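You operate a simulated robot arm through the tools that you are given. There is no shell and no other tool.

You run a simulated robot arm. Do the job below in one go: nothing can be reset, and whatever is moved stays where it is left.

## Task
Put things in order on the butcher block top. At the end: the yellow clip stands where the black flask stopper stood; the red bag clip stands where the yellow clip stood; the honey jar stands on top of the orange empty tin (marked "BEANS"); the black flask stopper from the butcher block top stands where the honey jar stood; whatever was shut is shut again. Leave all else as you found it, and nothing knocked over.

Only the result counts: the job must be done as asked and must still hold three seconds after the hand-in. Knocking over, shifting, dropping, spilling or breaking anything else fails it. A push-on lid holds only when it is set on centred and level and pressed home; a screw cap is set on level and turned clockwise until tight.

## Robot
A 6-joint arm with a two-finger gripper, fixed in place. Base frame: the origin is at the foot of the arm, x ahead of it, y to its left, z up; the work surface is at about z = 0. Units: mm, degrees, N and s.
With the tool pointing down near the work surface it reaches from about 240 to 620 mm from the base axis. Its first joint turns from -66.0 to 66.0 degrees. Payload 1.37 kg.
The TCP is the grasp point between the finger pads, 22 mm short of the fingertips. In the tool frame z runs along the fingers and y along their closing line. The gripper opens to 92 mm; its body begins 65 mm behind the TCP.
Orientation is that of the tool frame in the base frame, as a unit quaternion [x, y, z, w]. With the fingers straight down and closing along the base's y, the tool's x points along the base's -x, its y along +y and its z along -z.

## Interface
- The arm moves only by the tool send_rows. Its argument "plan" is a list of rows, each a list of 6 numbers: the shift along the tool's x, y, z in mm, then the turn, a rotation vector about the tool's x, y, z in degrees. In form: [[x, y, z, ax, ay, az], ...]. A call has 1 to 20 rows; each row is the pose to reach, as a shift and turn from the pose commanded when the call began, along the tool's axes at that moment. "gripper" is the finger opening in mm, from 0 to 92, set as the call begins (left out, the last holds). A row lasts 0.2 s, in which the tool goes at most 50 mm and 8.6 degrees; a call with a longer step from one row to the next is refused whole, and so is a gripper value outside its range. Where a pose cannot be reached the arm comes as near as it can. A force on the tool above 40 N (or 10 N above the force at the start of the call, whichever is more), or a blocked arm, ends the call early, and 0.2 s more pass. The fingers move at their own pace (about 59.9 mm/s each) and stop on an object; they squeeze with about 26 N. The grip force told is the motor's: it shows also when the fingers shut on nothing. Time passes only in rows, and 0.2 s behind the last, so rows that repeat a pose let the fingers close. The reply holds the time, the measured pose of the TCP, the force on the tool along the base axes, the opening and the grip force, in the units named above and with some noise, with the torque about the TCP (base axes, N m) and any sound that the robot's microphone picked up.
- Cameras (640 x 400 px; columns grow to the right, rows downward): "scene" is fixed at [47.9, -451.9, 571.6]; the picture's right is [0.58, -0.81, 0.00], its down [-0.56, -0.40, -0.73] and it looks along [0.60, 0.42, -0.68] (base axes); focal length 222 px, centre (320, 200). "wrist" rides on the gripper at [71, 19, -102] in the tool frame; the picture's right is [-0.26, 0.97, 0.00], its down [-0.75, -0.20, -0.62] and it looks along [-0.60, -0.16, 0.78] (tool axes); focal length 280 px, centre (320, 200). There is no depth. A picture from a camera that has moved, and an enlarged one, comes with that camera's place and axes in the base frame and with its lens.
- snapshot(camera): a new picture of that camera. It takes no simulated time.
- close_up(camera, box): a new picture of the part [left, top, right, bottom] of that camera's present view, enlarged. It takes no simulated time.
- job_done(): hands the job in; it is judged then, once.

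Nothing tells you positions but the pictures and the camera data. Unless the task says otherwise, let go and move clear before handing in.

The tools are called after "Emit:" as name(argument=value, ...) on one line, values as JSON. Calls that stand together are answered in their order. send_rows: Moves the arm, as the interface text tells. Its arguments: {"type":"object","properties":{"plan":{"type":"array","items":{"type":"array","items":{"type":"number"}}},"gripper":{"type":"number"}},"required":["plan"]} The other tools are called the same way: snapshot (camera) takes a picture; close_up (camera, box) takes an enlarged picture of a part of a camera's view; job_done () hands the job in.

At the start:

```text
time: 0.0
tool_pos: [409.7, -222.4, 409.3]
orientation: [0.001, 1.0, 0.0, 0.001]
force: [0.4, -0.2, 0.3]
wrist_torque: [0.02, -0.03, 0.05]
width: 91.9
gripper_force: 0.1
```

scene: 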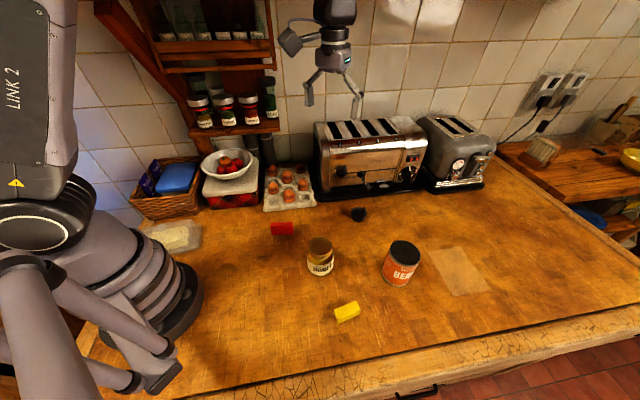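
wrist: 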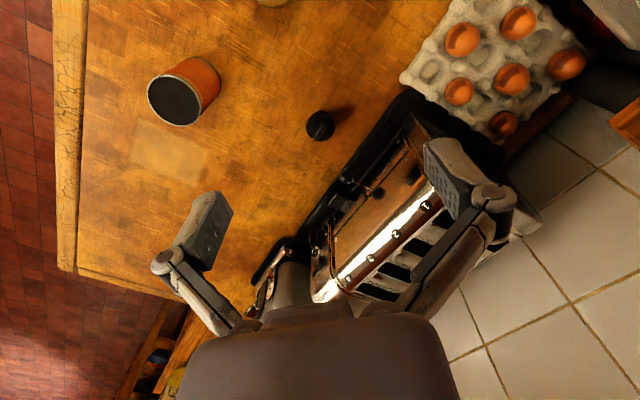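

I see the red clip, black stopper, honey jar, orange BEANS tin and yellow clip on the block, with toasters and eggs behind. First I take enlarged pictures to locate everything.

Emit:
close_up(camera="scene", box=[250, 190, 450, 330])

Emit:
close_up(camera="scene", box=[120, 130, 360, 280])

Emit:
close_up(camera="wrist", box=[80, 0, 400, 200])

```text
2.86 times, centred on (350, 260) of scene
camera zoom: at [47.9, -451.9, 571.6], right [0.58, -0.81, 0.0], down [-0.56, -0.4, -0.73], along [0.6, 0.42, -0.68], focal length 635 px, centre (234, 29)
```

zoom: 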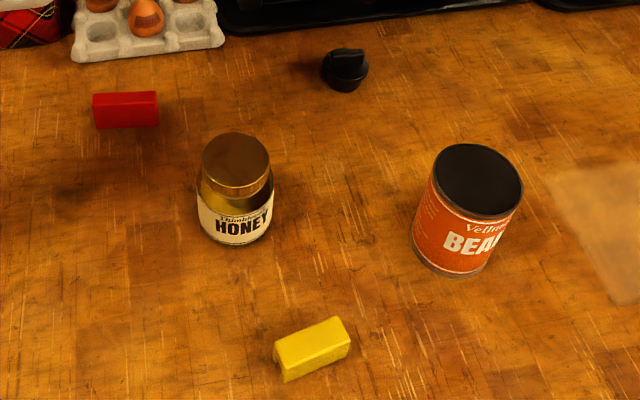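

```text
2.67 times, centred on (240, 205) of scene
camera zoom: at [47.9, -451.9, 571.6], right [0.58, -0.81, 0.0], down [-0.56, -0.4, -0.73], along [0.6, 0.42, -0.68], focal length 593 px, centre (533, 187)
```

zoom: 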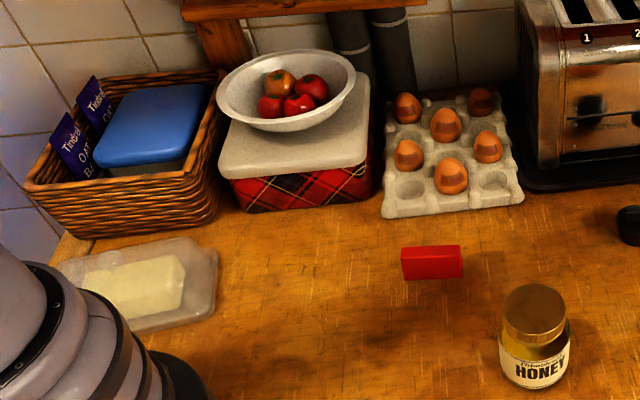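

```text
2.00 times, centred on (240, 100) of wrist
camera zoom: at [337.6, -201.7, 510.1], right [0.26, 0.97, 0.0], down [0.75, -0.2, 0.63], along [0.6, -0.16, -0.78], focal length 561 px, centre (480, 400)
```

zoom: 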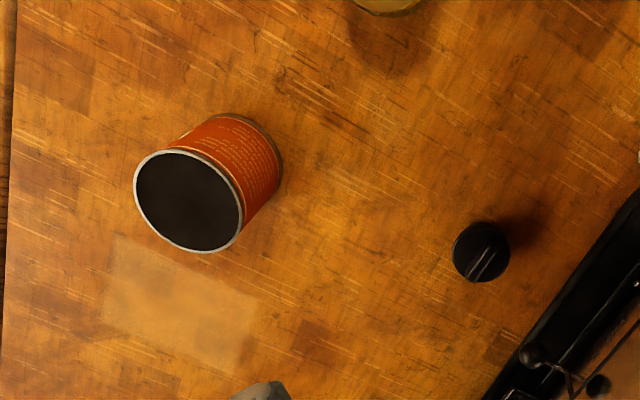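

I put the honey jar near (315,-264), the tin near (416,-443), yellow clip near (253,-387), stopper near (545,-258) and red clip near (349,-85). I now move back and lower a bit to view all of them with the wrist camera.

Emit:
send_rows(plan=[[40, -7, 15, 0, 0, 0], [80, -14, 30, 0, 0, 0], [120, -21, 45, 0, 0, 0], [160, -28, 59, 0, 0, 0], [160, -28, 59, 0, 0, 0]])

Emit:
snapshot(camera="wrist")

Emit:
snapshot(camera="scene")

```text
time: 1.2
tool_pos: [248.8, -252.0, 355.1]
orientation: [0.0, 1.0, 0.0, 0.0]
force: [-0.8, -0.1, 0.1]
wrist_torque: [-0.01, -0.01, -0.01]
width: 92.0
gripper_force: 0.0
```

```text
taken
camera wrist: at [177.0, -232.5, 455.4], right [0.26, 0.97, 0.0], down [0.75, -0.2, 0.63], along [0.6, -0.16, -0.78], focal length 280 px, centre (320, 200)
```

wrist: 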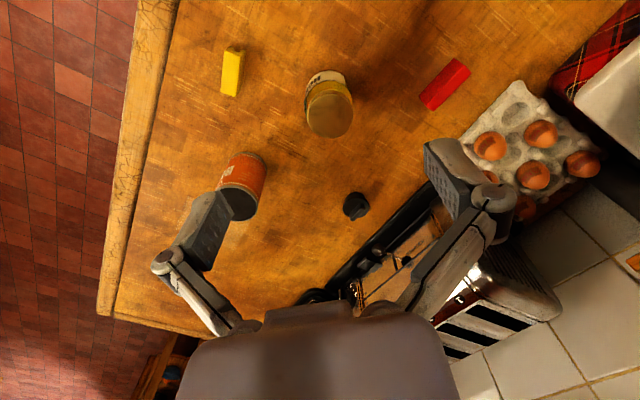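

```text
taken
```

scene: 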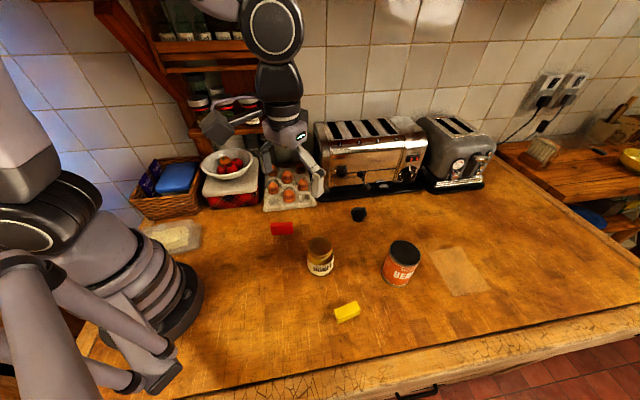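

All five things are in the wrist view. I zoom in on each for better positions and to see the top of the tin.

Emit:
close_up(camera="wrist", box=[200, 30, 360, 130])

Emit:
close_up(camera="wrist", box=[200, 130, 392, 250])

Emit:
close_up(camera="wrist", box=[360, 30, 520, 130])

Emit:
close_up(camera="scene", box=[370, 230, 434, 290])

Emit:
close_up(camera="scene", box=[290, 220, 354, 284])

Emit:
close_up(camera="scene", box=[320, 190, 384, 230])

Emit:
close_up(camera="scene", box=[320, 290, 376, 325])

Emit:
close_up(camera="scene", box=[254, 212, 310, 247])

```text
4.00 times, centred on (280, 80) of wrist
camera zoom: at [177.0, -232.5, 455.4], right [0.26, 0.97, 0.0], down [0.75, -0.2, 0.63], along [0.6, -0.16, -0.78], focal length 1122 px, centre (480, 680)
```

zoom: 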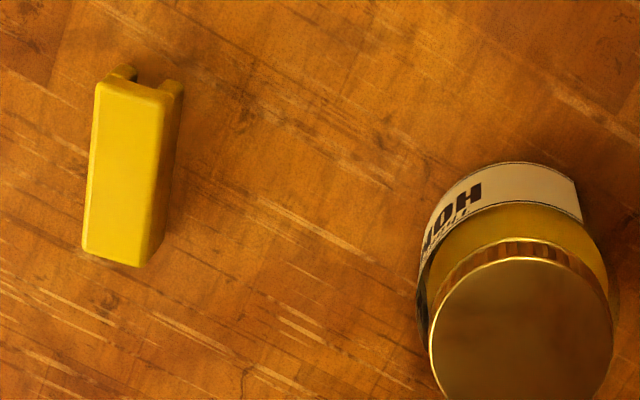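

```text
3.33 times, centred on (296, 190) of wrist
camera zoom: at [177.0, -232.5, 455.4], right [0.26, 0.97, 0.0], down [0.75, -0.2, 0.63], along [0.6, -0.16, -0.78], focal length 935 px, centre (400, 233)
```

zoom: 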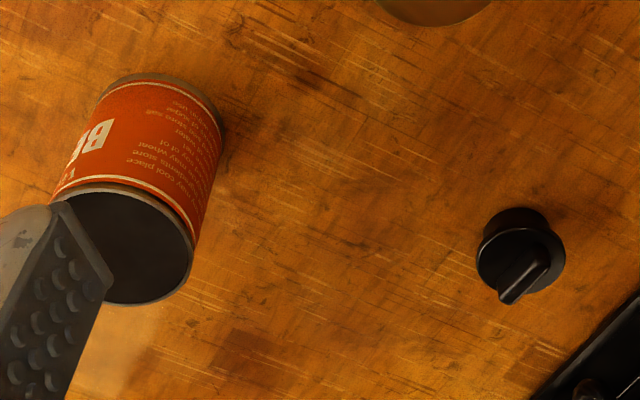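

```text
4.00 times, centred on (440, 80) of wrist
camera zoom: at [177.0, -232.5, 455.4], right [0.26, 0.97, 0.0], down [0.75, -0.2, 0.63], along [0.6, -0.16, -0.78], focal length 1122 px, centre (-160, 680)
```

zoom: 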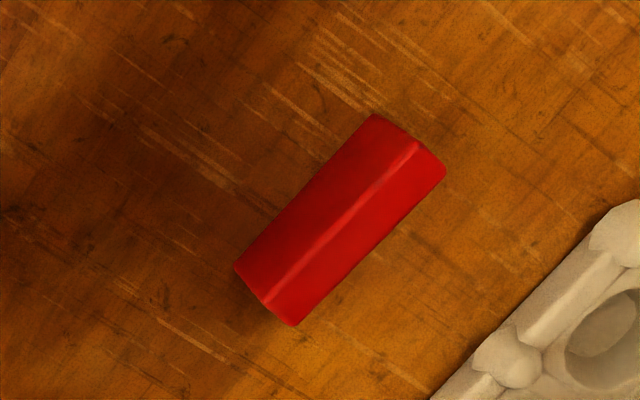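

```text
6.67 times, centred on (402, 260) of scene
camera zoom: at [47.9, -451.9, 571.6], right [0.58, -0.81, 0.0], down [-0.56, -0.4, -0.73], along [0.6, 0.42, -0.68], focal length 1482 px, centre (-227, -200)
```

zoom: 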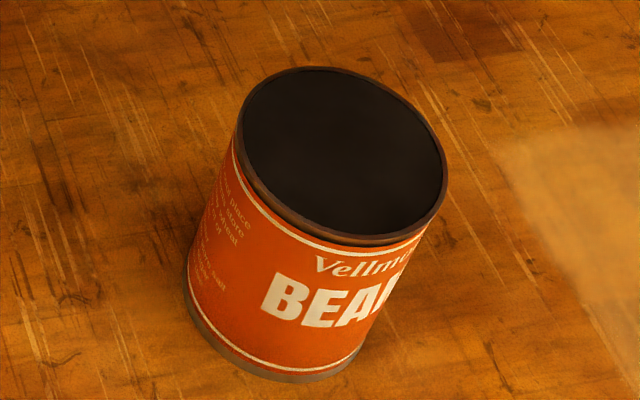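

```text
6.25 times, centred on (322, 252) of scene
camera zoom: at [47.9, -451.9, 571.6], right [0.58, -0.81, 0.0], down [-0.56, -0.4, -0.73], along [0.6, 0.42, -0.68], focal length 1389 px, centre (308, -125)
```

zoom: 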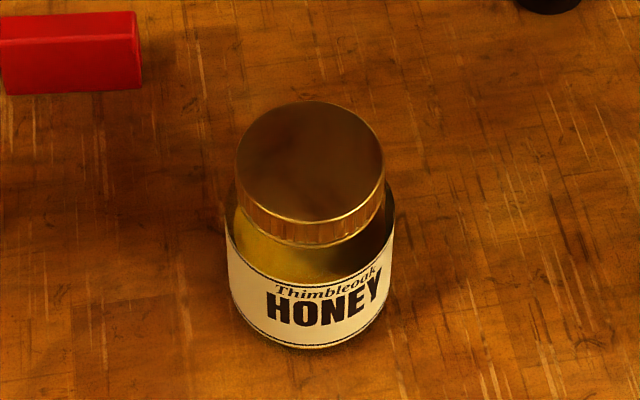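

```text
10.00 times, centred on (352, 210) of scene
camera zoom: at [47.9, -451.9, 571.6], right [0.58, -0.81, 0.0], down [-0.56, -0.4, -0.73], along [0.6, 0.42, -0.68], focal length 2223 px, centre (0, 100)
```

zoom: 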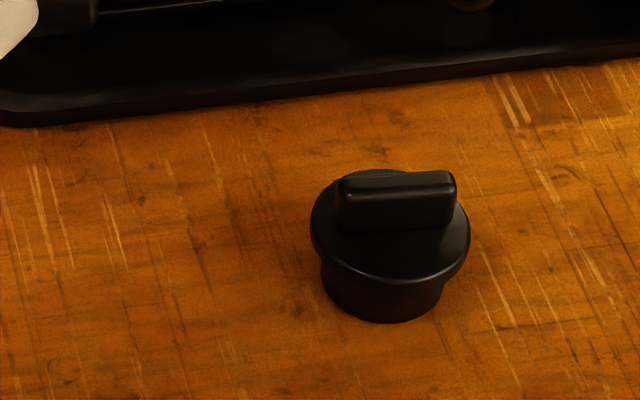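

```text
11.43 times, centred on (348, 308) of scene
camera zoom: at [47.9, -451.9, 571.6], right [0.58, -0.81, 0.0], down [-0.56, -0.4, -0.73], along [0.6, 0.42, -0.68], focal length 2540 px, centre (0, -1029)
```

zoom: 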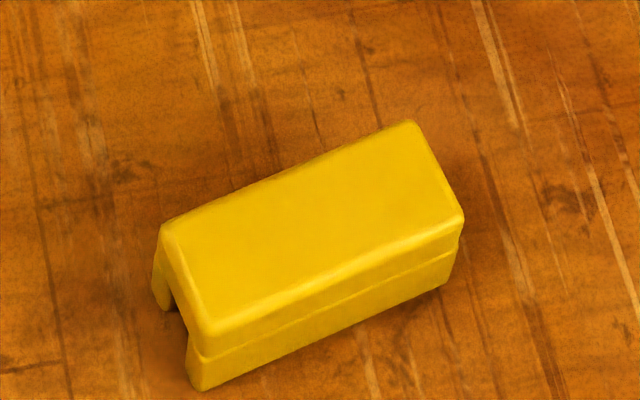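

```text
11.43 times, centred on (282, 230) of scene
camera zoom: at [47.9, -451.9, 571.6], right [0.58, -0.81, 0.0], down [-0.56, -0.4, -0.73], along [0.6, 0.42, -0.68], focal length 2540 px, centre (754, -137)
```

zoom: 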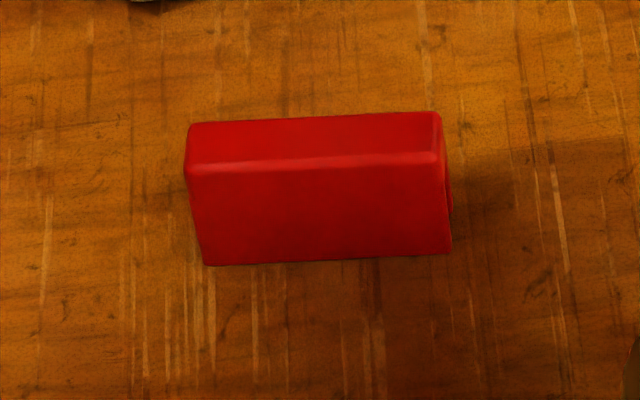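

The jar lid top comes out near (316,-259) at z≈107 and the tin is an open-looking can about 74 mm across with its top near z=110. I move above the tin to test the reach there and look at its top.

Emit:
send_rows(plan=[[-28, -32, 15, 0, 0, 0], [-56, -64, 30, 0, 0, 0], [-84, -97, 45, 0, 0, 0], [-112, -129, 60, 0, 0, 0], [-140, -161, 75, 0, 0, 0], [-166, -193, 90, 0, 0, 0], [-166, -193, 90, 0, 0, 0], [-166, -193, 90, 0, 0, 0]])

Emit:
snapshot(camera="wrist")

Emit:
snapshot(camera="scene")

```text
time: 3.0
tool_pos: [414.5, -445.6, 261.1]
orientation: [0.0, 1.0, 0.0, 0.0]
force: [0.2, 0.0, -0.4]
wrist_torque: [0.01, -0.01, 0.01]
width: 92.0
gripper_force: 0.0
```

```text
taken
camera wrist: at [344.1, -426.1, 362.1], right [0.26, 0.97, 0.0], down [0.75, -0.2, 0.63], along [0.6, -0.16, -0.78], focal length 280 px, centre (320, 200)
```

wrist: 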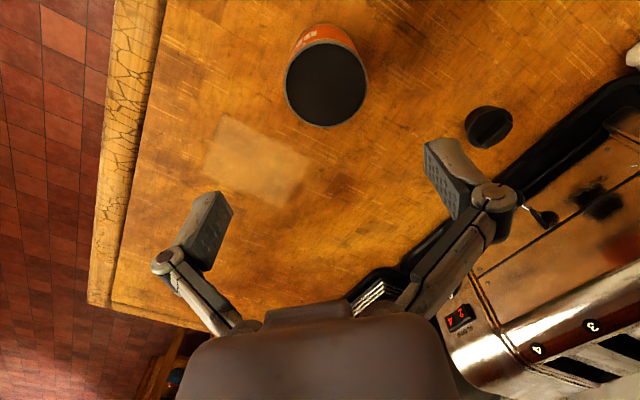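

```text
taken
```

scene: 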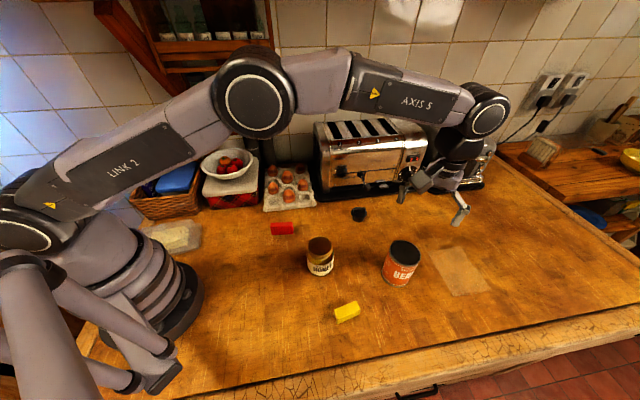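

Emit:
close_up(camera="wrist", box=[262, 10, 390, 135])

Emit:
close_up(camera="wrist", box=[440, 85, 536, 165])

```text
3.20 times, centred on (326, 72) of wrist
camera zoom: at [344.1, -426.1, 362.1], right [0.26, 0.97, 0.0], down [0.75, -0.2, 0.63], along [0.6, -0.16, -0.78], focal length 897 px, centre (301, 608)
```

zoom: 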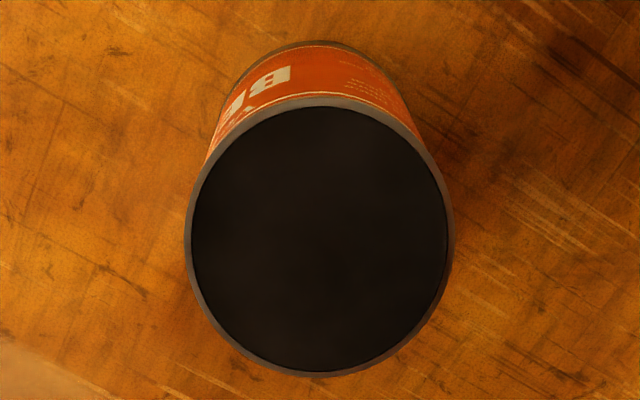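

```text
5.00 times, centred on (488, 125) of wrist
camera zoom: at [344.1, -426.1, 362.1], right [0.26, 0.97, 0.0], down [0.75, -0.2, 0.63], along [0.6, -0.16, -0.78], focal length 1402 px, centre (-520, 575)
```

zoom: 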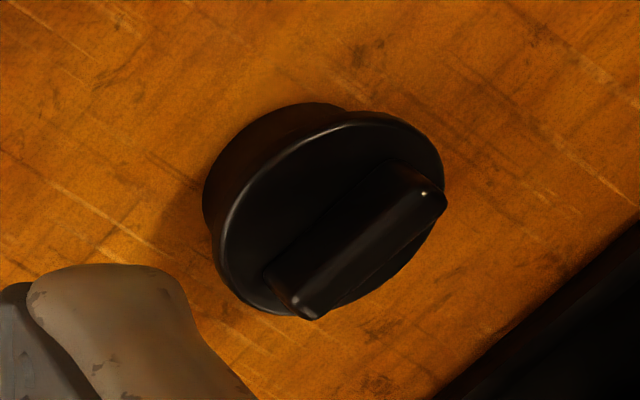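

The tin's centre resolves to about (418.5,-441), top at z≈110, diameter ≈73, and it is within reach. Next I hover above the honey jar to measure it.

Emit:
send_rows(plan=[[20, 37, 6, 0, 0, 0], [40, 74, 12, 0, 0, 0], [60, 112, 18, 0, 0, 0], [80, 149, 24, 0, 0, 0], [99, 186, 30, 0, 0, 0], [99, 186, 30, 0, 0, 0], [99, 186, 30, 0, 0, 0]])

Emit:
snapshot(camera="wrist")

Emit:
close_up(camera="wrist", box=[240, 10, 400, 130])

```text
time: 4.6
tool_pos: [316.6, -258.0, 232.5]
orientation: [-0.001, 1.0, 0.0, 0.0]
force: [0.4, -1.4, 0.4]
wrist_torque: [-0.04, 0.0, 0.0]
width: 91.7
gripper_force: 0.0
```

```text
taken
camera wrist: at [245.6, -237.4, 333.8], right [0.26, 0.97, 0.0], down [0.75, -0.2, 0.63], along [0.6, -0.16, -0.78], focal length 280 px, centre (320, 200)
```

wrist: 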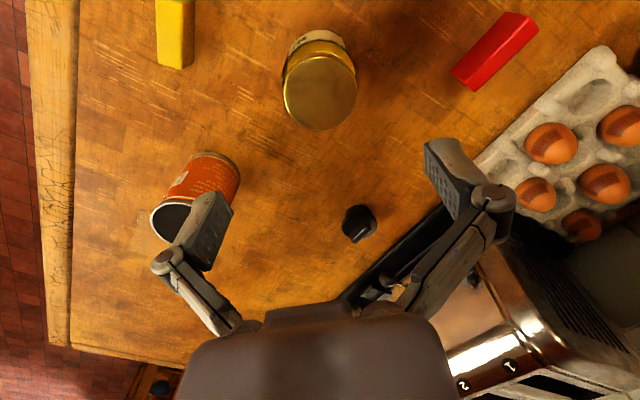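

```text
3.33 times, centred on (320, 70) of wrist
camera zoom: at [245.6, -237.4, 333.8], right [0.26, 0.97, 0.0], down [0.75, -0.2, 0.63], along [0.6, -0.16, -0.78], focal length 935 px, centre (320, 633)
```

zoom: 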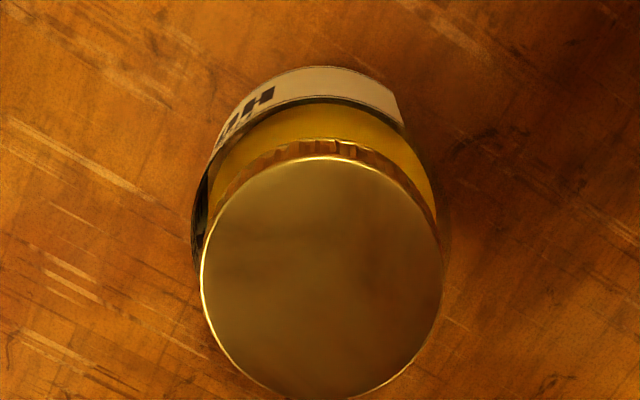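

The jar is at about (319.7,-258), lid top z≈102, body ≈74.5 mm wide. I correct about 3 mm and lower to just above the lid to check the finger alignment.

Emit:
send_rows(plan=[[-3, -0.9, 30, 0, 0, 0], [-3, -0.9, 60, 0, 0, 0], [-3, -0.9, 90, 0, 0, 0], [-3, -0.9, 100, 0, 0, 0], [-3, -0.9, 100, 0, 0, 0]], gripper=92)

Emit:
snapshot(camera="wrist")

Emit:
close_up(camera="scene", box=[270, 170, 400, 290])

```text
time: 5.8
tool_pos: [317.4, -259.1, 132.0]
orientation: [0.0, 1.0, 0.0, 0.0]
force: [0.6, 0.1, 0.2]
wrist_torque: [0.0, -0.04, 0.03]
width: 91.9
gripper_force: 0.0
```

```text
taken
camera wrist: at [246.3, -239.5, 232.4], right [0.26, 0.97, 0.0], down [0.75, -0.2, 0.63], along [0.6, -0.16, -0.78], focal length 280 px, centre (320, 200)
```

wrist: 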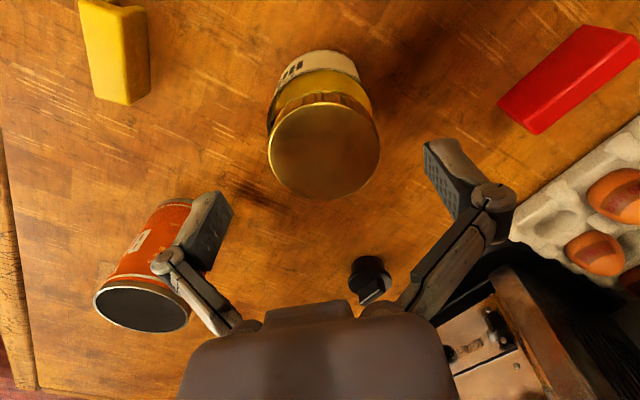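

```text
3.33 times, centred on (335, 230) of scene
camera zoom: at [47.9, -451.9, 571.6], right [0.58, -0.81, 0.0], down [-0.56, -0.4, -0.73], along [0.6, 0.42, -0.68], focal length 741 px, centre (270, 100)
```

zoom: 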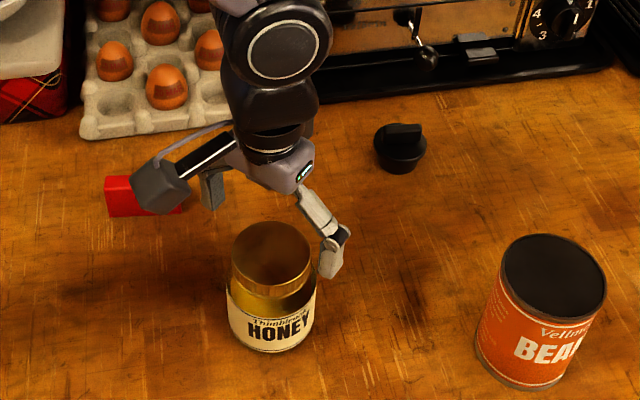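

The jar is about 1.5 mm ahead and 1.3 mm to the left of the tool axis. I correct this and lower around the body to z≈50.

Emit:
send_rows(plan=[[-1.5, 1.2, 0, 0, 0, 0], [-1.5, 1.2, 20, 0, 0, 0], [-1.5, 1.2, 40, 0, 0, 0], [-1.5, 1.2, 60, 0, 0, 0], [-1.5, 1.2, 75, 0, 0, 0], [-1.5, 1.2, 82, 0, 0, 0], [-1.5, 1.2, 82, 0, 0, 0]], gripper=92)

Emit:
snapshot(camera="wrist")

Emit:
close_up(camera="scene", box=[270, 190, 390, 290])

```text
time: 7.4
tool_pos: [320.6, -257.4, 48.5]
orientation: [0.0, 1.0, -0.001, 0.002]
force: [-0.7, -3.2, 12.1]
wrist_torque: [-0.18, -0.01, 0.01]
width: 92.5
gripper_force: 0.1
```

```text
taken
camera wrist: at [250.0, -237.3, 149.0], right [0.26, 0.97, 0.0], down [0.75, -0.2, 0.63], along [0.61, -0.17, -0.78], focal length 280 px, centre (320, 200)
```

wrist: 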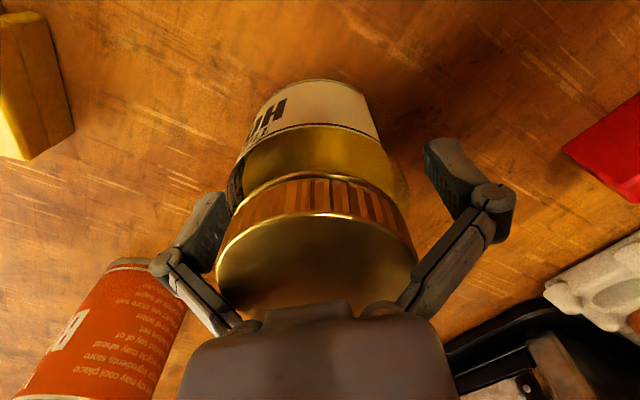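

```text
4.00 times, centred on (330, 240) of scene
camera zoom: at [47.9, -451.8, 571.6], right [0.58, -0.81, 0.0], down [-0.56, -0.4, -0.73], along [0.6, 0.42, -0.68], focal length 889 px, centre (280, 40)
```

zoom: 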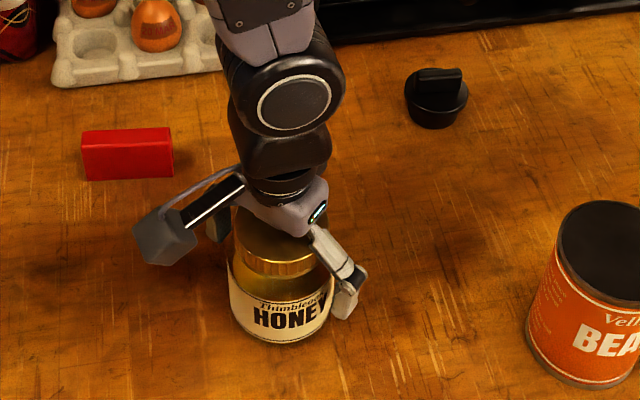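

The tool reads 12 N upward, so something touches. I look closely before doing anything else.

Emit:
close_up(camera="wrist", box=[160, 110, 320, 240])

Emit:
close_up(camera="wrist", box=[340, 110, 500, 240])

Emit:
close_up(camera="scene", box=[315, 230, 375, 280])

Emit:
close_up(camera="wrist", box=[200, 190, 440, 340])

```text
3.08 times, centred on (240, 175) of wrist
camera zoom: at [250.0, -237.3, 149.0], right [0.26, 0.97, 0.0], down [0.75, -0.2, 0.63], along [0.61, -0.17, -0.78], focal length 863 px, centre (566, 277)
```

zoom: 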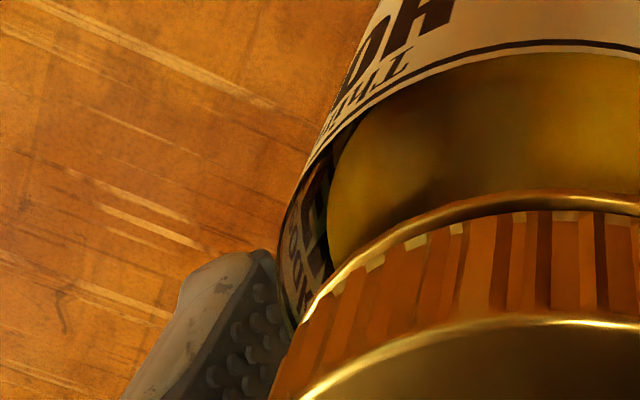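

```text
3.08 times, centred on (420, 175) of wrist
camera zoom: at [250.0, -237.3, 149.0], right [0.26, 0.97, 0.0], down [0.75, -0.2, 0.63], along [0.61, -0.17, -0.78], focal length 863 px, centre (12, 277)
```

zoom: 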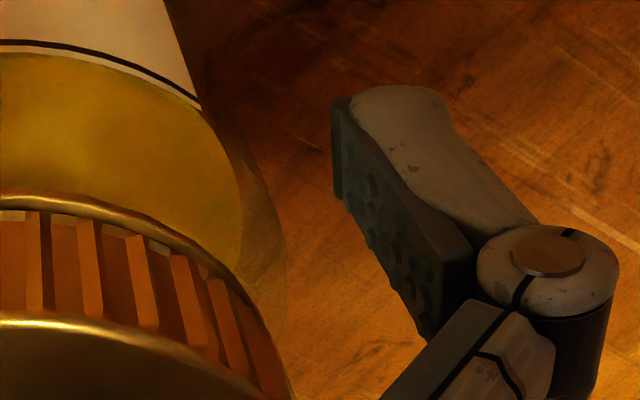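

```text
8.00 times, centred on (345, 255) of scene
camera zoom: at [47.9, -451.8, 571.6], right [0.58, -0.81, 0.0], down [-0.56, -0.4, -0.73], along [0.6, 0.42, -0.68], focal length 1778 px, centre (120, -240)
```

zoom: 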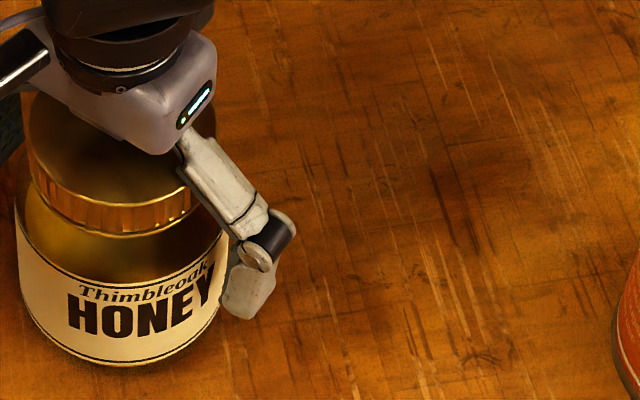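

```text
2.67 times, centred on (320, 265) of wrist
camera zoom: at [250.0, -237.3, 149.0], right [0.26, 0.97, 0.0], down [0.75, -0.2, 0.63], along [0.61, -0.17, -0.78], focal length 748 px, centre (320, 27)
```

zoom: 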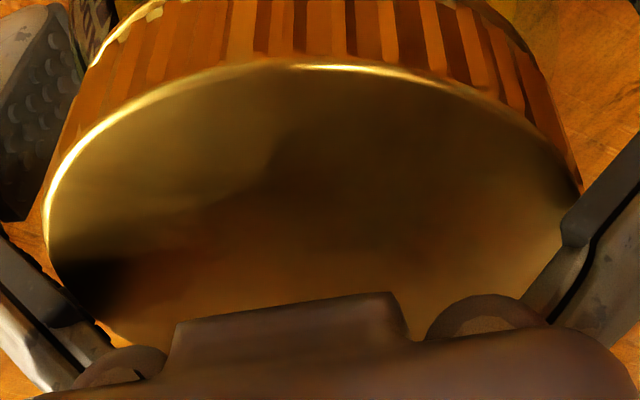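

The lid edge is up against the finger links near the palm (lid top ≈100), so I'm too deep. I raise the tool 12 mm and recheck the force.

Emit:
send_rows(plan=[[0, 0, -6, 0, 0, 0], [0, 0, -12, 0, 0, 0], [0, 0, -12, 0, 0, 0]], gripper=92)

Emit:
snapshot(camera="wrist")

```text
time: 8.2
tool_pos: [319.8, -256.2, 61.3]
orientation: [0.0, 1.0, 0.0, 0.0]
force: [0.5, -0.6, -0.7]
wrist_torque: [0.04, 0.02, -0.05]
width: 92.0
gripper_force: 0.0
```

```text
taken
camera wrist: at [249.1, -237.0, 162.1], right [0.26, 0.97, 0.0], down [0.75, -0.2, 0.63], along [0.6, -0.16, -0.78], focal length 280 px, centre (320, 200)
```

wrist: 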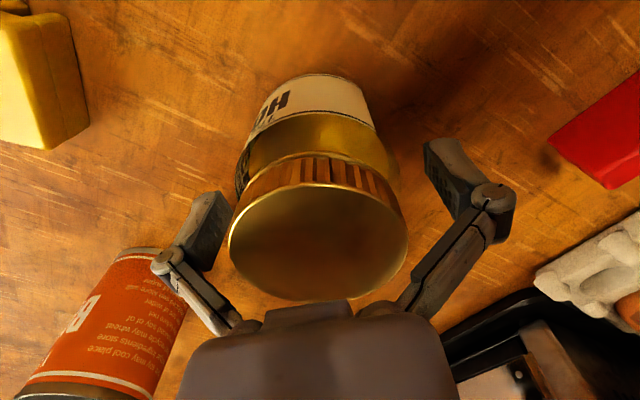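

Force is gone and the jar sits centred between the pads. I close on the jar body.

Emit:
send_rows(plan=[[0, 0, 0, 0, 0, 0], [0, 0, 0, 0, 0, 0], [0, 0, 0, 0, 0, 0], [0, 0, 0, 0, 0, 0]], gripper=60)

Emit:
snapshot(camera="wrist")

Emit:
close_up(camera="scene", box=[280, 200, 380, 290])

```text
time: 9.2
tool_pos: [320.3, -256.7, 61.8]
orientation: [-0.001, 1.0, 0.0, 0.001]
force: [-2.3, -0.9, 9.9]
wrist_torque: [-0.03, 0.05, 0.04]
width: 71.3
gripper_force: 26.0
```

```text
taken
camera wrist: at [249.3, -237.3, 162.4], right [0.26, 0.97, 0.0], down [0.75, -0.2, 0.63], along [0.6, -0.16, -0.78], focal length 280 px, centre (320, 200)
```

wrist: 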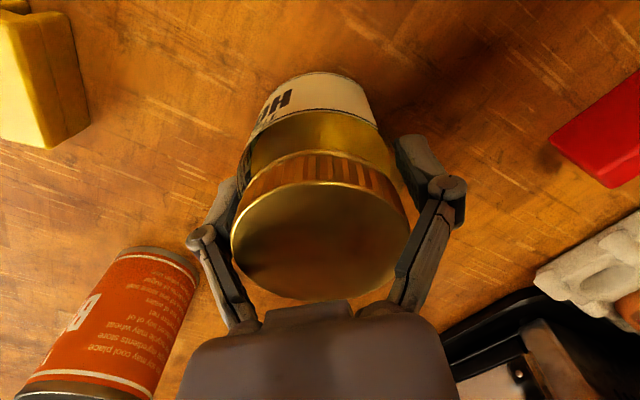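

```text
4.44 times, centred on (330, 245) of scene
camera zoom: at [47.9, -451.8, 571.6], right [0.58, -0.81, 0.0], down [-0.56, -0.4, -0.73], along [0.6, 0.42, -0.68], focal length 988 px, centre (276, 0)
```

zoom: 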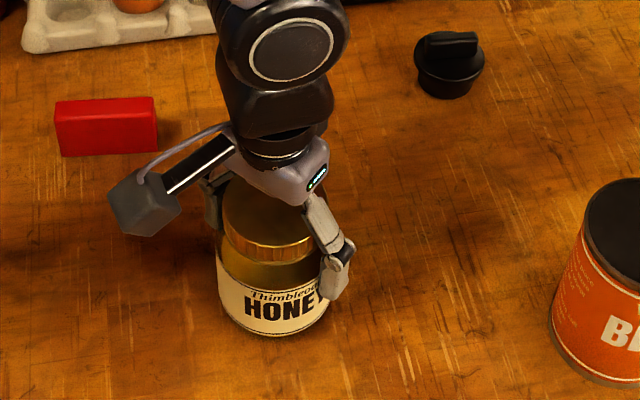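

Emit:
close_up(camera="wrist", box=[180, 110, 330, 330])

Emit:
close_up(camera="wrist", box=[340, 110, 500, 320])

Emit:
close_up(camera="scene", box=[315, 230, 375, 280])

```text
1.82 times, centred on (255, 220) of wrist
camera zoom: at [249.3, -237.3, 162.4], right [0.26, 0.97, 0.0], down [0.75, -0.2, 0.63], along [0.6, -0.16, -0.78], focal length 510 px, centre (438, 164)
```

zoom: 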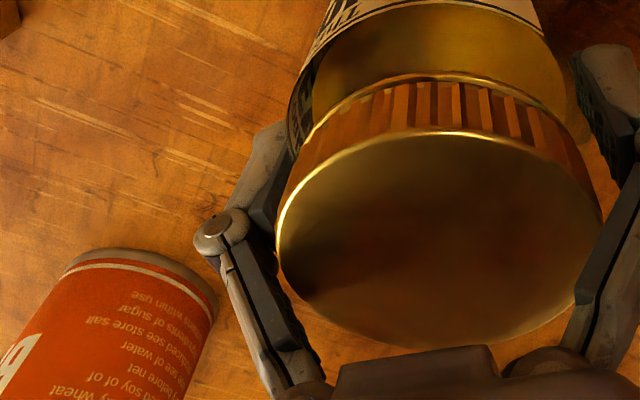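

```text
1.90 times, centred on (420, 215) of wrist
camera zoom: at [249.3, -237.3, 162.4], right [0.26, 0.97, 0.0], down [0.75, -0.2, 0.63], along [0.6, -0.16, -0.78], focal length 534 px, centre (130, 171)
```

zoom: 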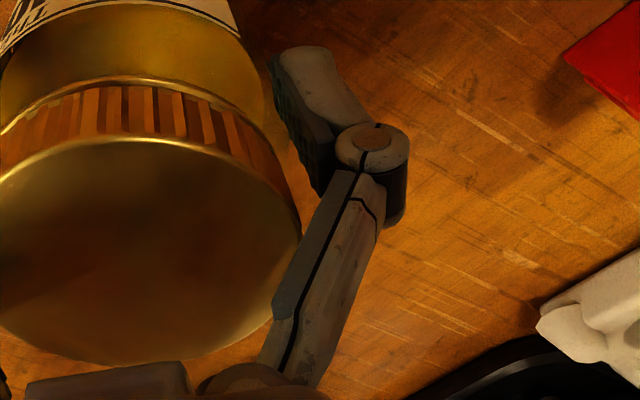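

```text
8.00 times, centred on (345, 255) of scene
camera zoom: at [47.9, -451.8, 571.6], right [0.58, -0.81, 0.0], down [-0.56, -0.4, -0.73], along [0.6, 0.42, -0.68], focal length 1778 px, centre (120, -240)
```

zoom: 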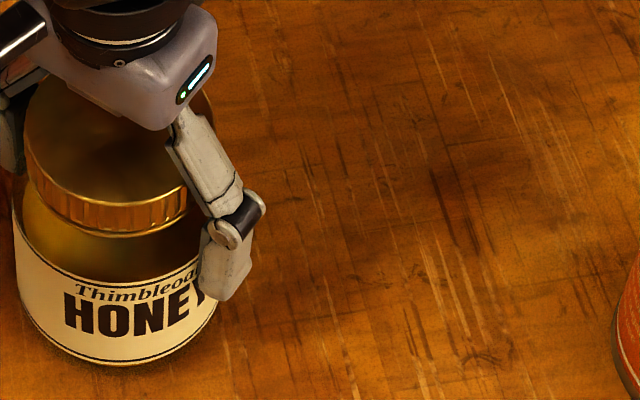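

The gripper stopped at 71.3 mm with full squeeze. I try a small lift and check force and pictures for slip.

Emit:
send_rows(plan=[[0, 0, -2, 0, 0, 0], [0, 0, -5, 0, 0, 0], [0, 0, -9, 0, 0, 0], [0, 0, -12, 0, 0, 0], [0, 0, -12, 0, 0, 0]], gripper=60)

Emit:
close_up(camera="scene", box=[280, 200, 380, 290])

Emit:
snapshot(camera="wrist")

```text
time: 10.4
tool_pos: [320.9, -256.4, 72.6]
orientation: [0.0, 1.0, -0.001, 0.0]
force: [0.6, -0.2, -3.8]
wrist_torque: [-0.03, 0.01, 0.01]
width: 71.1
gripper_force: 26.2
```

```text
4.44 times, centred on (330, 245) of scene
camera zoom: at [47.9, -451.9, 571.6], right [0.58, -0.81, 0.0], down [-0.56, -0.4, -0.73], along [0.6, 0.42, -0.68], focal length 988 px, centre (276, 0)
```

zoom: 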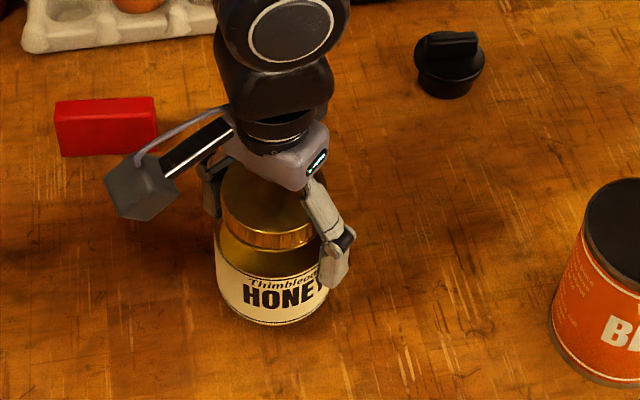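

```text
taken
camera wrist: at [249.9, -236.2, 174.0], right [0.26, 0.97, 0.0], down [0.75, -0.2, 0.63], along [0.6, -0.16, -0.78], focal length 280 px, centre (320, 200)
```

wrist: 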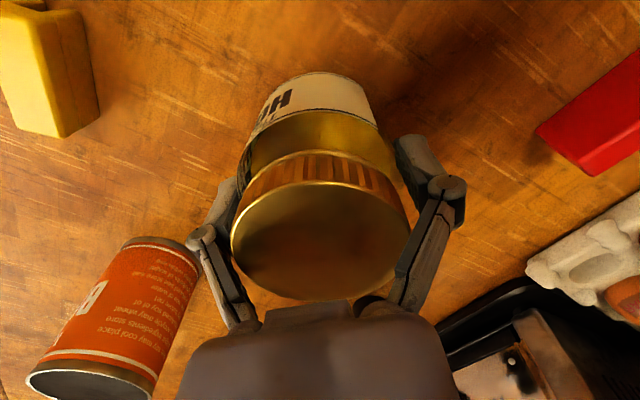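

The jar is held firmly (≈0.39 kg) without slip. I lift it to z≈230 and move part-way toward the tin, stopping where the wrist camera sees the tin rim freely for an exact fix.

Emit:
send_rows(plan=[[0, 0, -25, 0, 0, 0], [0, 0, -55, 0, 0, 0], [0, 0, -85, 0, 0, 0], [0, 0, -115, 0, 0, 0], [0, 0, -145, 0, 0, 0], [0, 0, -157, 0, 0, 0], [-27, -19, -157, 0, 0, 0], [-54, -38, -157, 0, 0, 0], [-80, -56, -157, 0, 0, 0], [-80, -56, -157, 0, 0, 0], [-80, -56, -157, 0, 0, 0]], gripper=60)

Emit:
snapshot(camera="wrist")

Emit:
close_up(camera="wrist", box=[120, 80, 280, 210])

Emit:
close_up(camera="scene", box=[330, 160, 450, 280])

```text
time: 12.8
tool_pos: [400.9, -309.2, 229.8]
orientation: [0.0, 1.0, 0.0, 0.0]
force: [0.9, 0.1, -3.3]
wrist_torque: [0.02, -0.02, -0.01]
width: 71.0
gripper_force: 25.8
```

```text
taken
camera wrist: at [328.4, -290.2, 330.9], right [0.26, 0.97, 0.0], down [0.75, -0.2, 0.63], along [0.6, -0.16, -0.78], focal length 280 px, centre (320, 200)
```

wrist: 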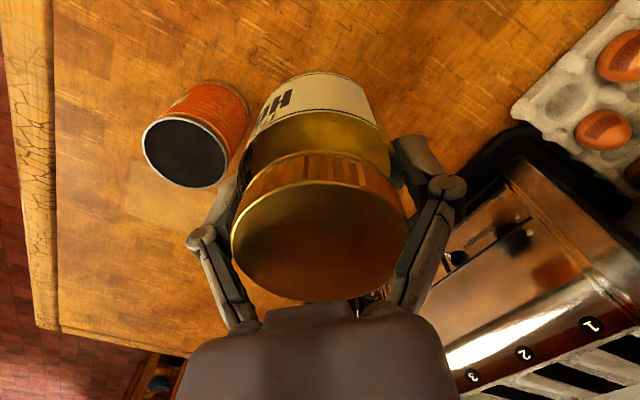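

```text
3.08 times, centred on (200, 145) of wrist
camera zoom: at [328.4, -290.2, 330.9], right [0.26, 0.97, 0.0], down [0.75, -0.2, 0.63], along [0.6, -0.16, -0.78], focal length 863 px, centre (689, 369)
```

zoom: 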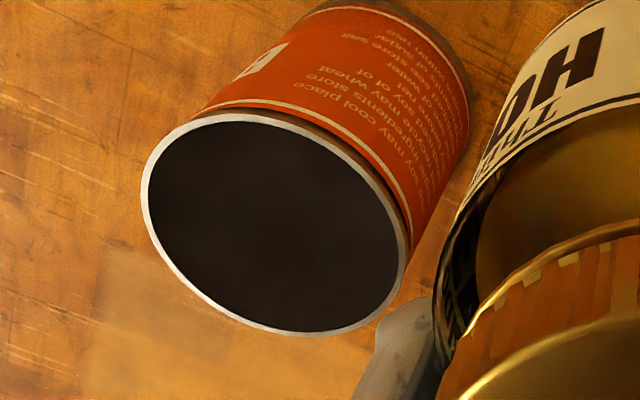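

```text
3.33 times, centred on (390, 220) of scene
camera zoom: at [48.0, -451.9, 571.6], right [0.58, -0.81, 0.0], down [-0.56, -0.4, -0.73], along [0.6, 0.42, -0.68], focal length 741 px, centre (87, 133)
```

zoom: 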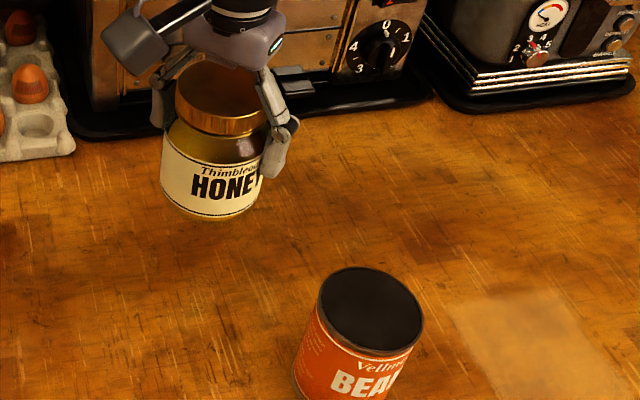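

The tin rim is clearly seen. The measured pose seems to lag the commanded one by a few mm, so I hold still a moment and read again.

Emit:
send_rows(plan=[[0, 0, 0, 0, 0, 0], [0, 0, 0, 0, 0, 0], [0, 0, 0, 0, 0, 0]], gripper=60)

Emit:
close_up(camera="wrist", box=[120, 80, 280, 210])

```text
time: 13.6
tool_pos: [399.0, -309.9, 229.9]
orientation: [-0.001, 1.0, 0.0, 0.001]
force: [-0.5, 0.8, -3.5]
wrist_torque: [-0.03, 0.0, -0.01]
width: 71.2
gripper_force: 26.5
```

```text
3.08 times, centred on (200, 145) of wrist
camera zoom: at [328.3, -290.2, 330.9], right [0.26, 0.97, 0.0], down [0.75, -0.2, 0.63], along [0.6, -0.16, -0.78], focal length 863 px, centre (689, 369)
```

zoom: 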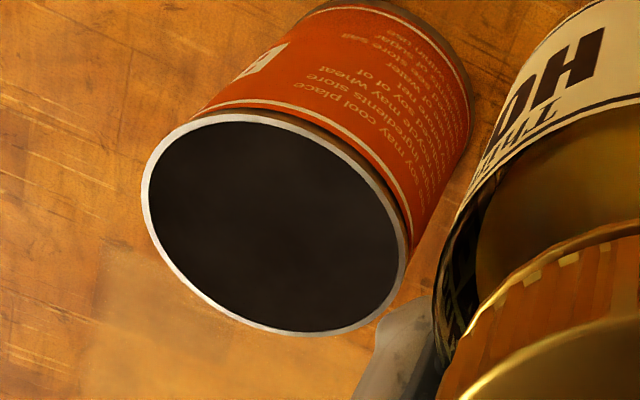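

The camera-derived tool pose is (399.3,-309.2,228.9) and steady. I now move the jar over the tin at this height and check the alignment with both cameras.

Emit:
send_rows(plan=[[-4, -28, 0, 0, 0, 0], [-9, -58, 0, 0, 0, 0], [-14, -88, 0, 0, 0, 0], [-18, -116, 0, 0, 0, 0], [-19.5, -130.6, 5, 0, 0, 0], [-19.5, -130.6, 20, 0, 0, 0], [-19.5, -130.6, 25, 0, 0, 0], [-19.5, -130.6, 25, 0, 0, 0], [-19.5, -130.6, 25, 0, 0, 0]], gripper=60)

Emit:
snapshot(camera="wrist")

Emit:
close_up(camera="scene", box=[360, 200, 456, 290])

Emit:
close_up(camera="wrist", box=[210, 20, 430, 150])

```text
time: 15.6
tool_pos: [420.2, -441.5, 204.4]
orientation: [0.0, 1.0, 0.0, 0.0]
force: [0.1, 0.2, -3.8]
wrist_torque: [0.01, -0.02, -0.01]
width: 71.1
gripper_force: 26.4
```

```text
taken
camera wrist: at [349.2, -422.1, 305.8], right [0.26, 0.97, 0.0], down [0.75, -0.2, 0.63], along [0.6, -0.16, -0.78], focal length 280 px, centre (320, 200)
```

wrist: 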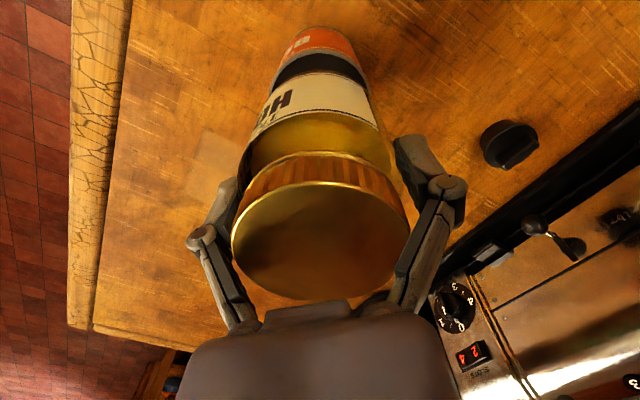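

```text
4.44 times, centred on (408, 245) of scene
camera zoom: at [47.9, -451.9, 571.6], right [0.58, -0.81, 0.0], down [-0.56, -0.4, -0.73], along [0.6, 0.42, -0.68], focal length 988 px, centre (-71, 0)
```

zoom: 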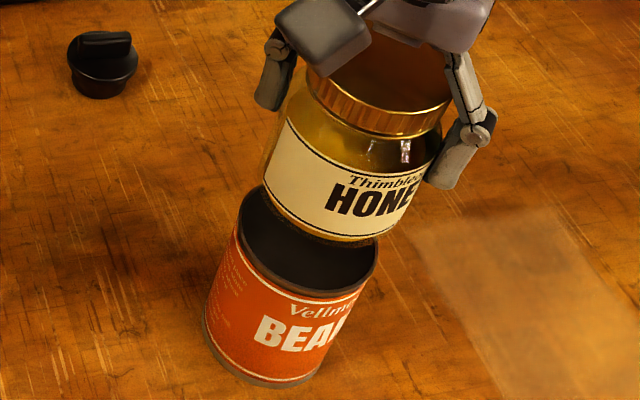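

```text
2.91 times, centred on (320, 85) of wrist
camera zoom: at [349.2, -422.1, 305.8], right [0.26, 0.97, 0.0], down [0.75, -0.2, 0.63], along [0.6, -0.16, -0.78], focal length 816 px, centre (320, 534)
```

zoom: 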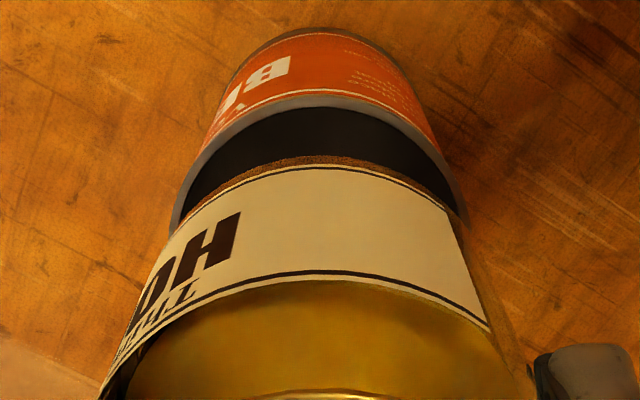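

Jar and tin look aligned to about 1 mm in the wrist view. I zoom in on the scene view for a second check before lowering.

Emit:
close_up(camera="scene", box=[380, 230, 444, 270])

Emit:
close_up(camera="wrist", box=[250, 30, 390, 110])

```text
10.00 times, centred on (412, 250) of scene
camera zoom: at [47.9, -451.9, 571.6], right [0.58, -0.81, 0.0], down [-0.56, -0.4, -0.73], along [0.6, 0.42, -0.68], focal length 2223 px, centre (-600, -300)
```

zoom: 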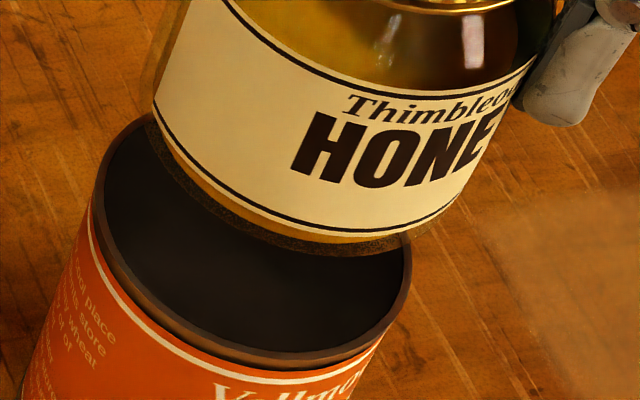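

```text
4.57 times, centred on (320, 70) of wrist
camera zoom: at [349.2, -422.1, 305.8], right [0.26, 0.97, 0.0], down [0.75, -0.2, 0.63], along [0.6, -0.16, -0.78], focal length 1282 px, centre (320, 794)
```

zoom: 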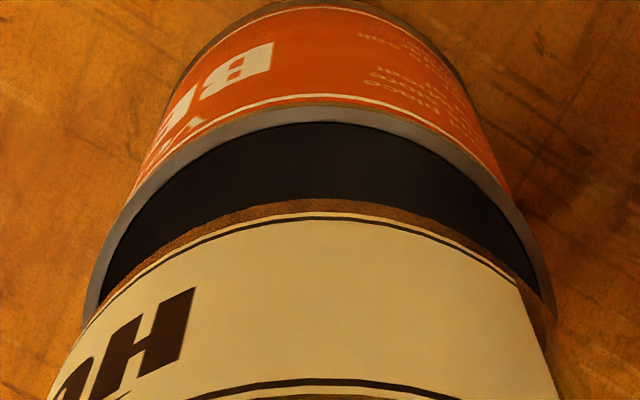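

The two views agree within about 1–1.5 mm. I lower to just above the rim and check once more.

Emit:
send_rows(plan=[[0.3, 0, 10, 0, 0, 0], [0.3, 0, 20, 0, 0, 0], [0.3, 0, 26, 0, 0, 0], [0.3, 0, 28, 0, 0, 0], [0.3, 0, 28, 0, 0, 0], [0.3, 0, 28, 0, 0, 0]], gripper=60)

Emit:
close_up(camera="scene", box=[380, 230, 444, 270])

Emit:
close_up(camera="wrist", box=[230, 30, 410, 150])

Emit:
close_up(camera="scene", box=[360, 200, 456, 290])

```text
time: 17.0
tool_pos: [420.1, -442.8, 176.5]
orientation: [0.001, 1.0, 0.0, 0.0]
force: [-0.1, 0.0, -2.7]
wrist_torque: [0.02, 0.03, 0.01]
width: 71.1
gripper_force: 25.9
```

```text
10.00 times, centred on (412, 250) of scene
camera zoom: at [47.9, -451.9, 571.6], right [0.58, -0.81, 0.0], down [-0.56, -0.4, -0.73], along [0.6, 0.42, -0.68], focal length 2223 px, centre (-600, -300)
```

zoom: 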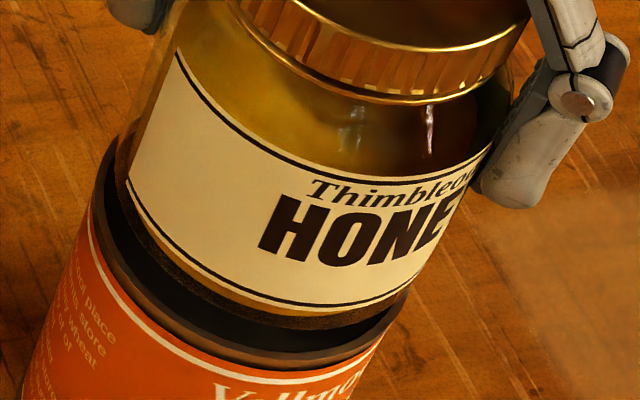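

```text
3.33 times, centred on (320, 90) of wrist
camera zoom: at [348.5, -422.9, 277.6], right [0.26, 0.97, 0.0], down [0.75, -0.2, 0.63], along [0.6, -0.16, -0.78], focal length 935 px, centre (320, 567)
```

zoom: 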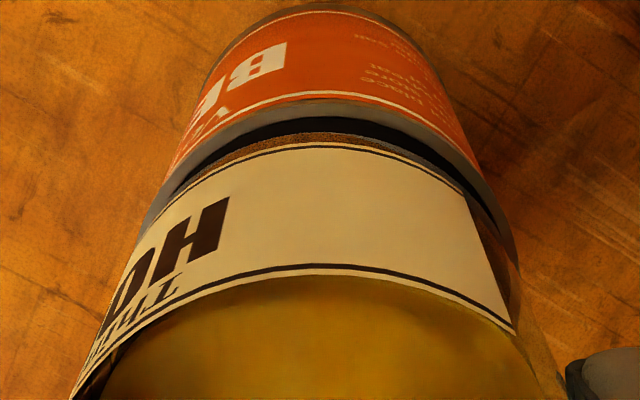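

```text
4.44 times, centred on (408, 245) of scene
camera zoom: at [47.9, -451.9, 571.6], right [0.58, -0.81, 0.0], down [-0.56, -0.4, -0.73], along [0.6, 0.42, -0.68], focal length 988 px, centre (-71, 0)
```

zoom: 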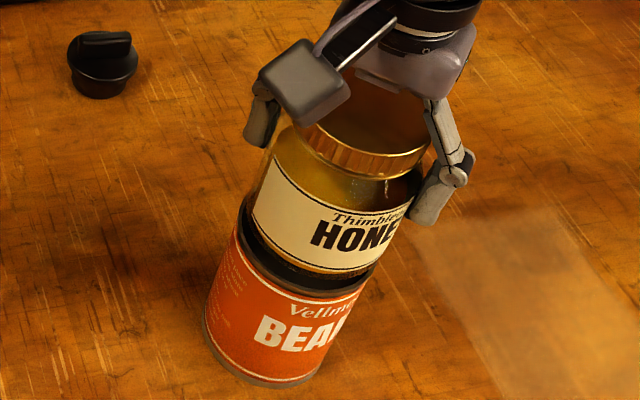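

The jar bottom is a few mm above the rim and well centred. I correct 0.8 mm in y and lower in small steps until the force shows contact.

Emit:
send_rows(plan=[[0, 0.8, 0, 0, 0, 0], [0, 0.8, 1.5, 0, 0, 0], [0, 0.8, 3, 0, 0, 0], [0, 0.8, 4, 0, 0, 0], [0, 0.8, 4, 0, 0, 0]], gripper=60)

```text
time: 18.2
tool_pos: [419.4, -442.2, 171.1]
orientation: [0.0, 1.0, 0.0, 0.001]
force: [-0.7, -0.1, -3.9]
wrist_torque: [-0.02, 0.01, 0.02]
width: 71.1
gripper_force: 25.9
```

Emit:
send_rows(plan=[[0, 0, 0.7, 0, 0, 0], [0, 0, 1.4, 0, 0, 0], [0, 0, 1.4, 0, 0, 0]], gripper=60)

Emit:
close_up(camera="scene", box=[380, 230, 444, 270])

Emit:
close_up(camera="wrist", box=[230, 30, 410, 150])

```text
time: 19.0
tool_pos: [419.3, -440.0, 169.2]
orientation: [0.0, 1.0, -0.001, 0.001]
force: [-0.5, 0.9, -3.1]
wrist_torque: [-0.04, 0.04, 0.0]
width: 71.2
gripper_force: 25.9
```

```text
10.00 times, centred on (412, 250) of scene
camera zoom: at [47.9, -451.9, 571.6], right [0.58, -0.81, 0.0], down [-0.56, -0.4, -0.73], along [0.6, 0.42, -0.68], focal length 2223 px, centre (-600, -300)
```

zoom: 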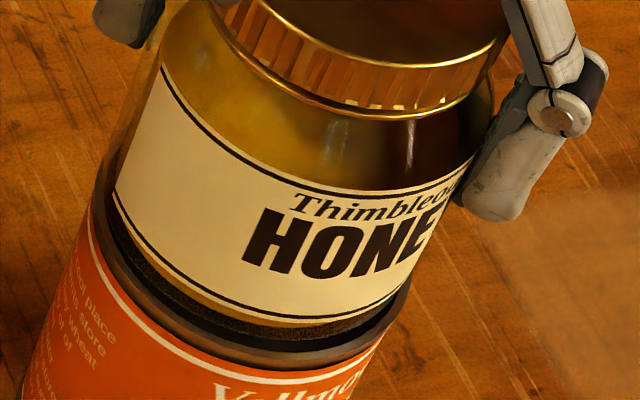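

```text
3.33 times, centred on (320, 90) of wrist
camera zoom: at [348.5, -421.0, 270.9], right [0.26, 0.97, 0.0], down [0.75, -0.2, 0.63], along [0.6, -0.16, -0.78], focal length 935 px, centre (320, 567)
```

zoom: 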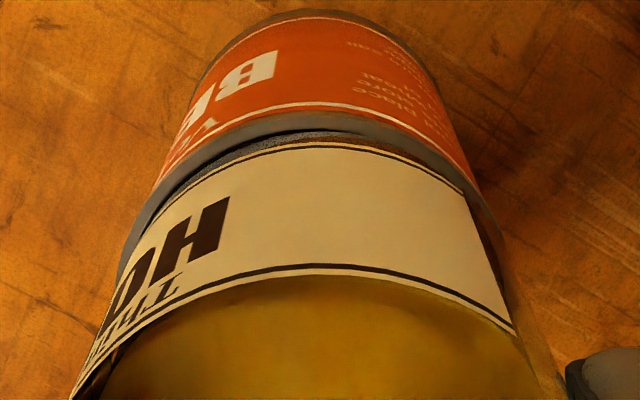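

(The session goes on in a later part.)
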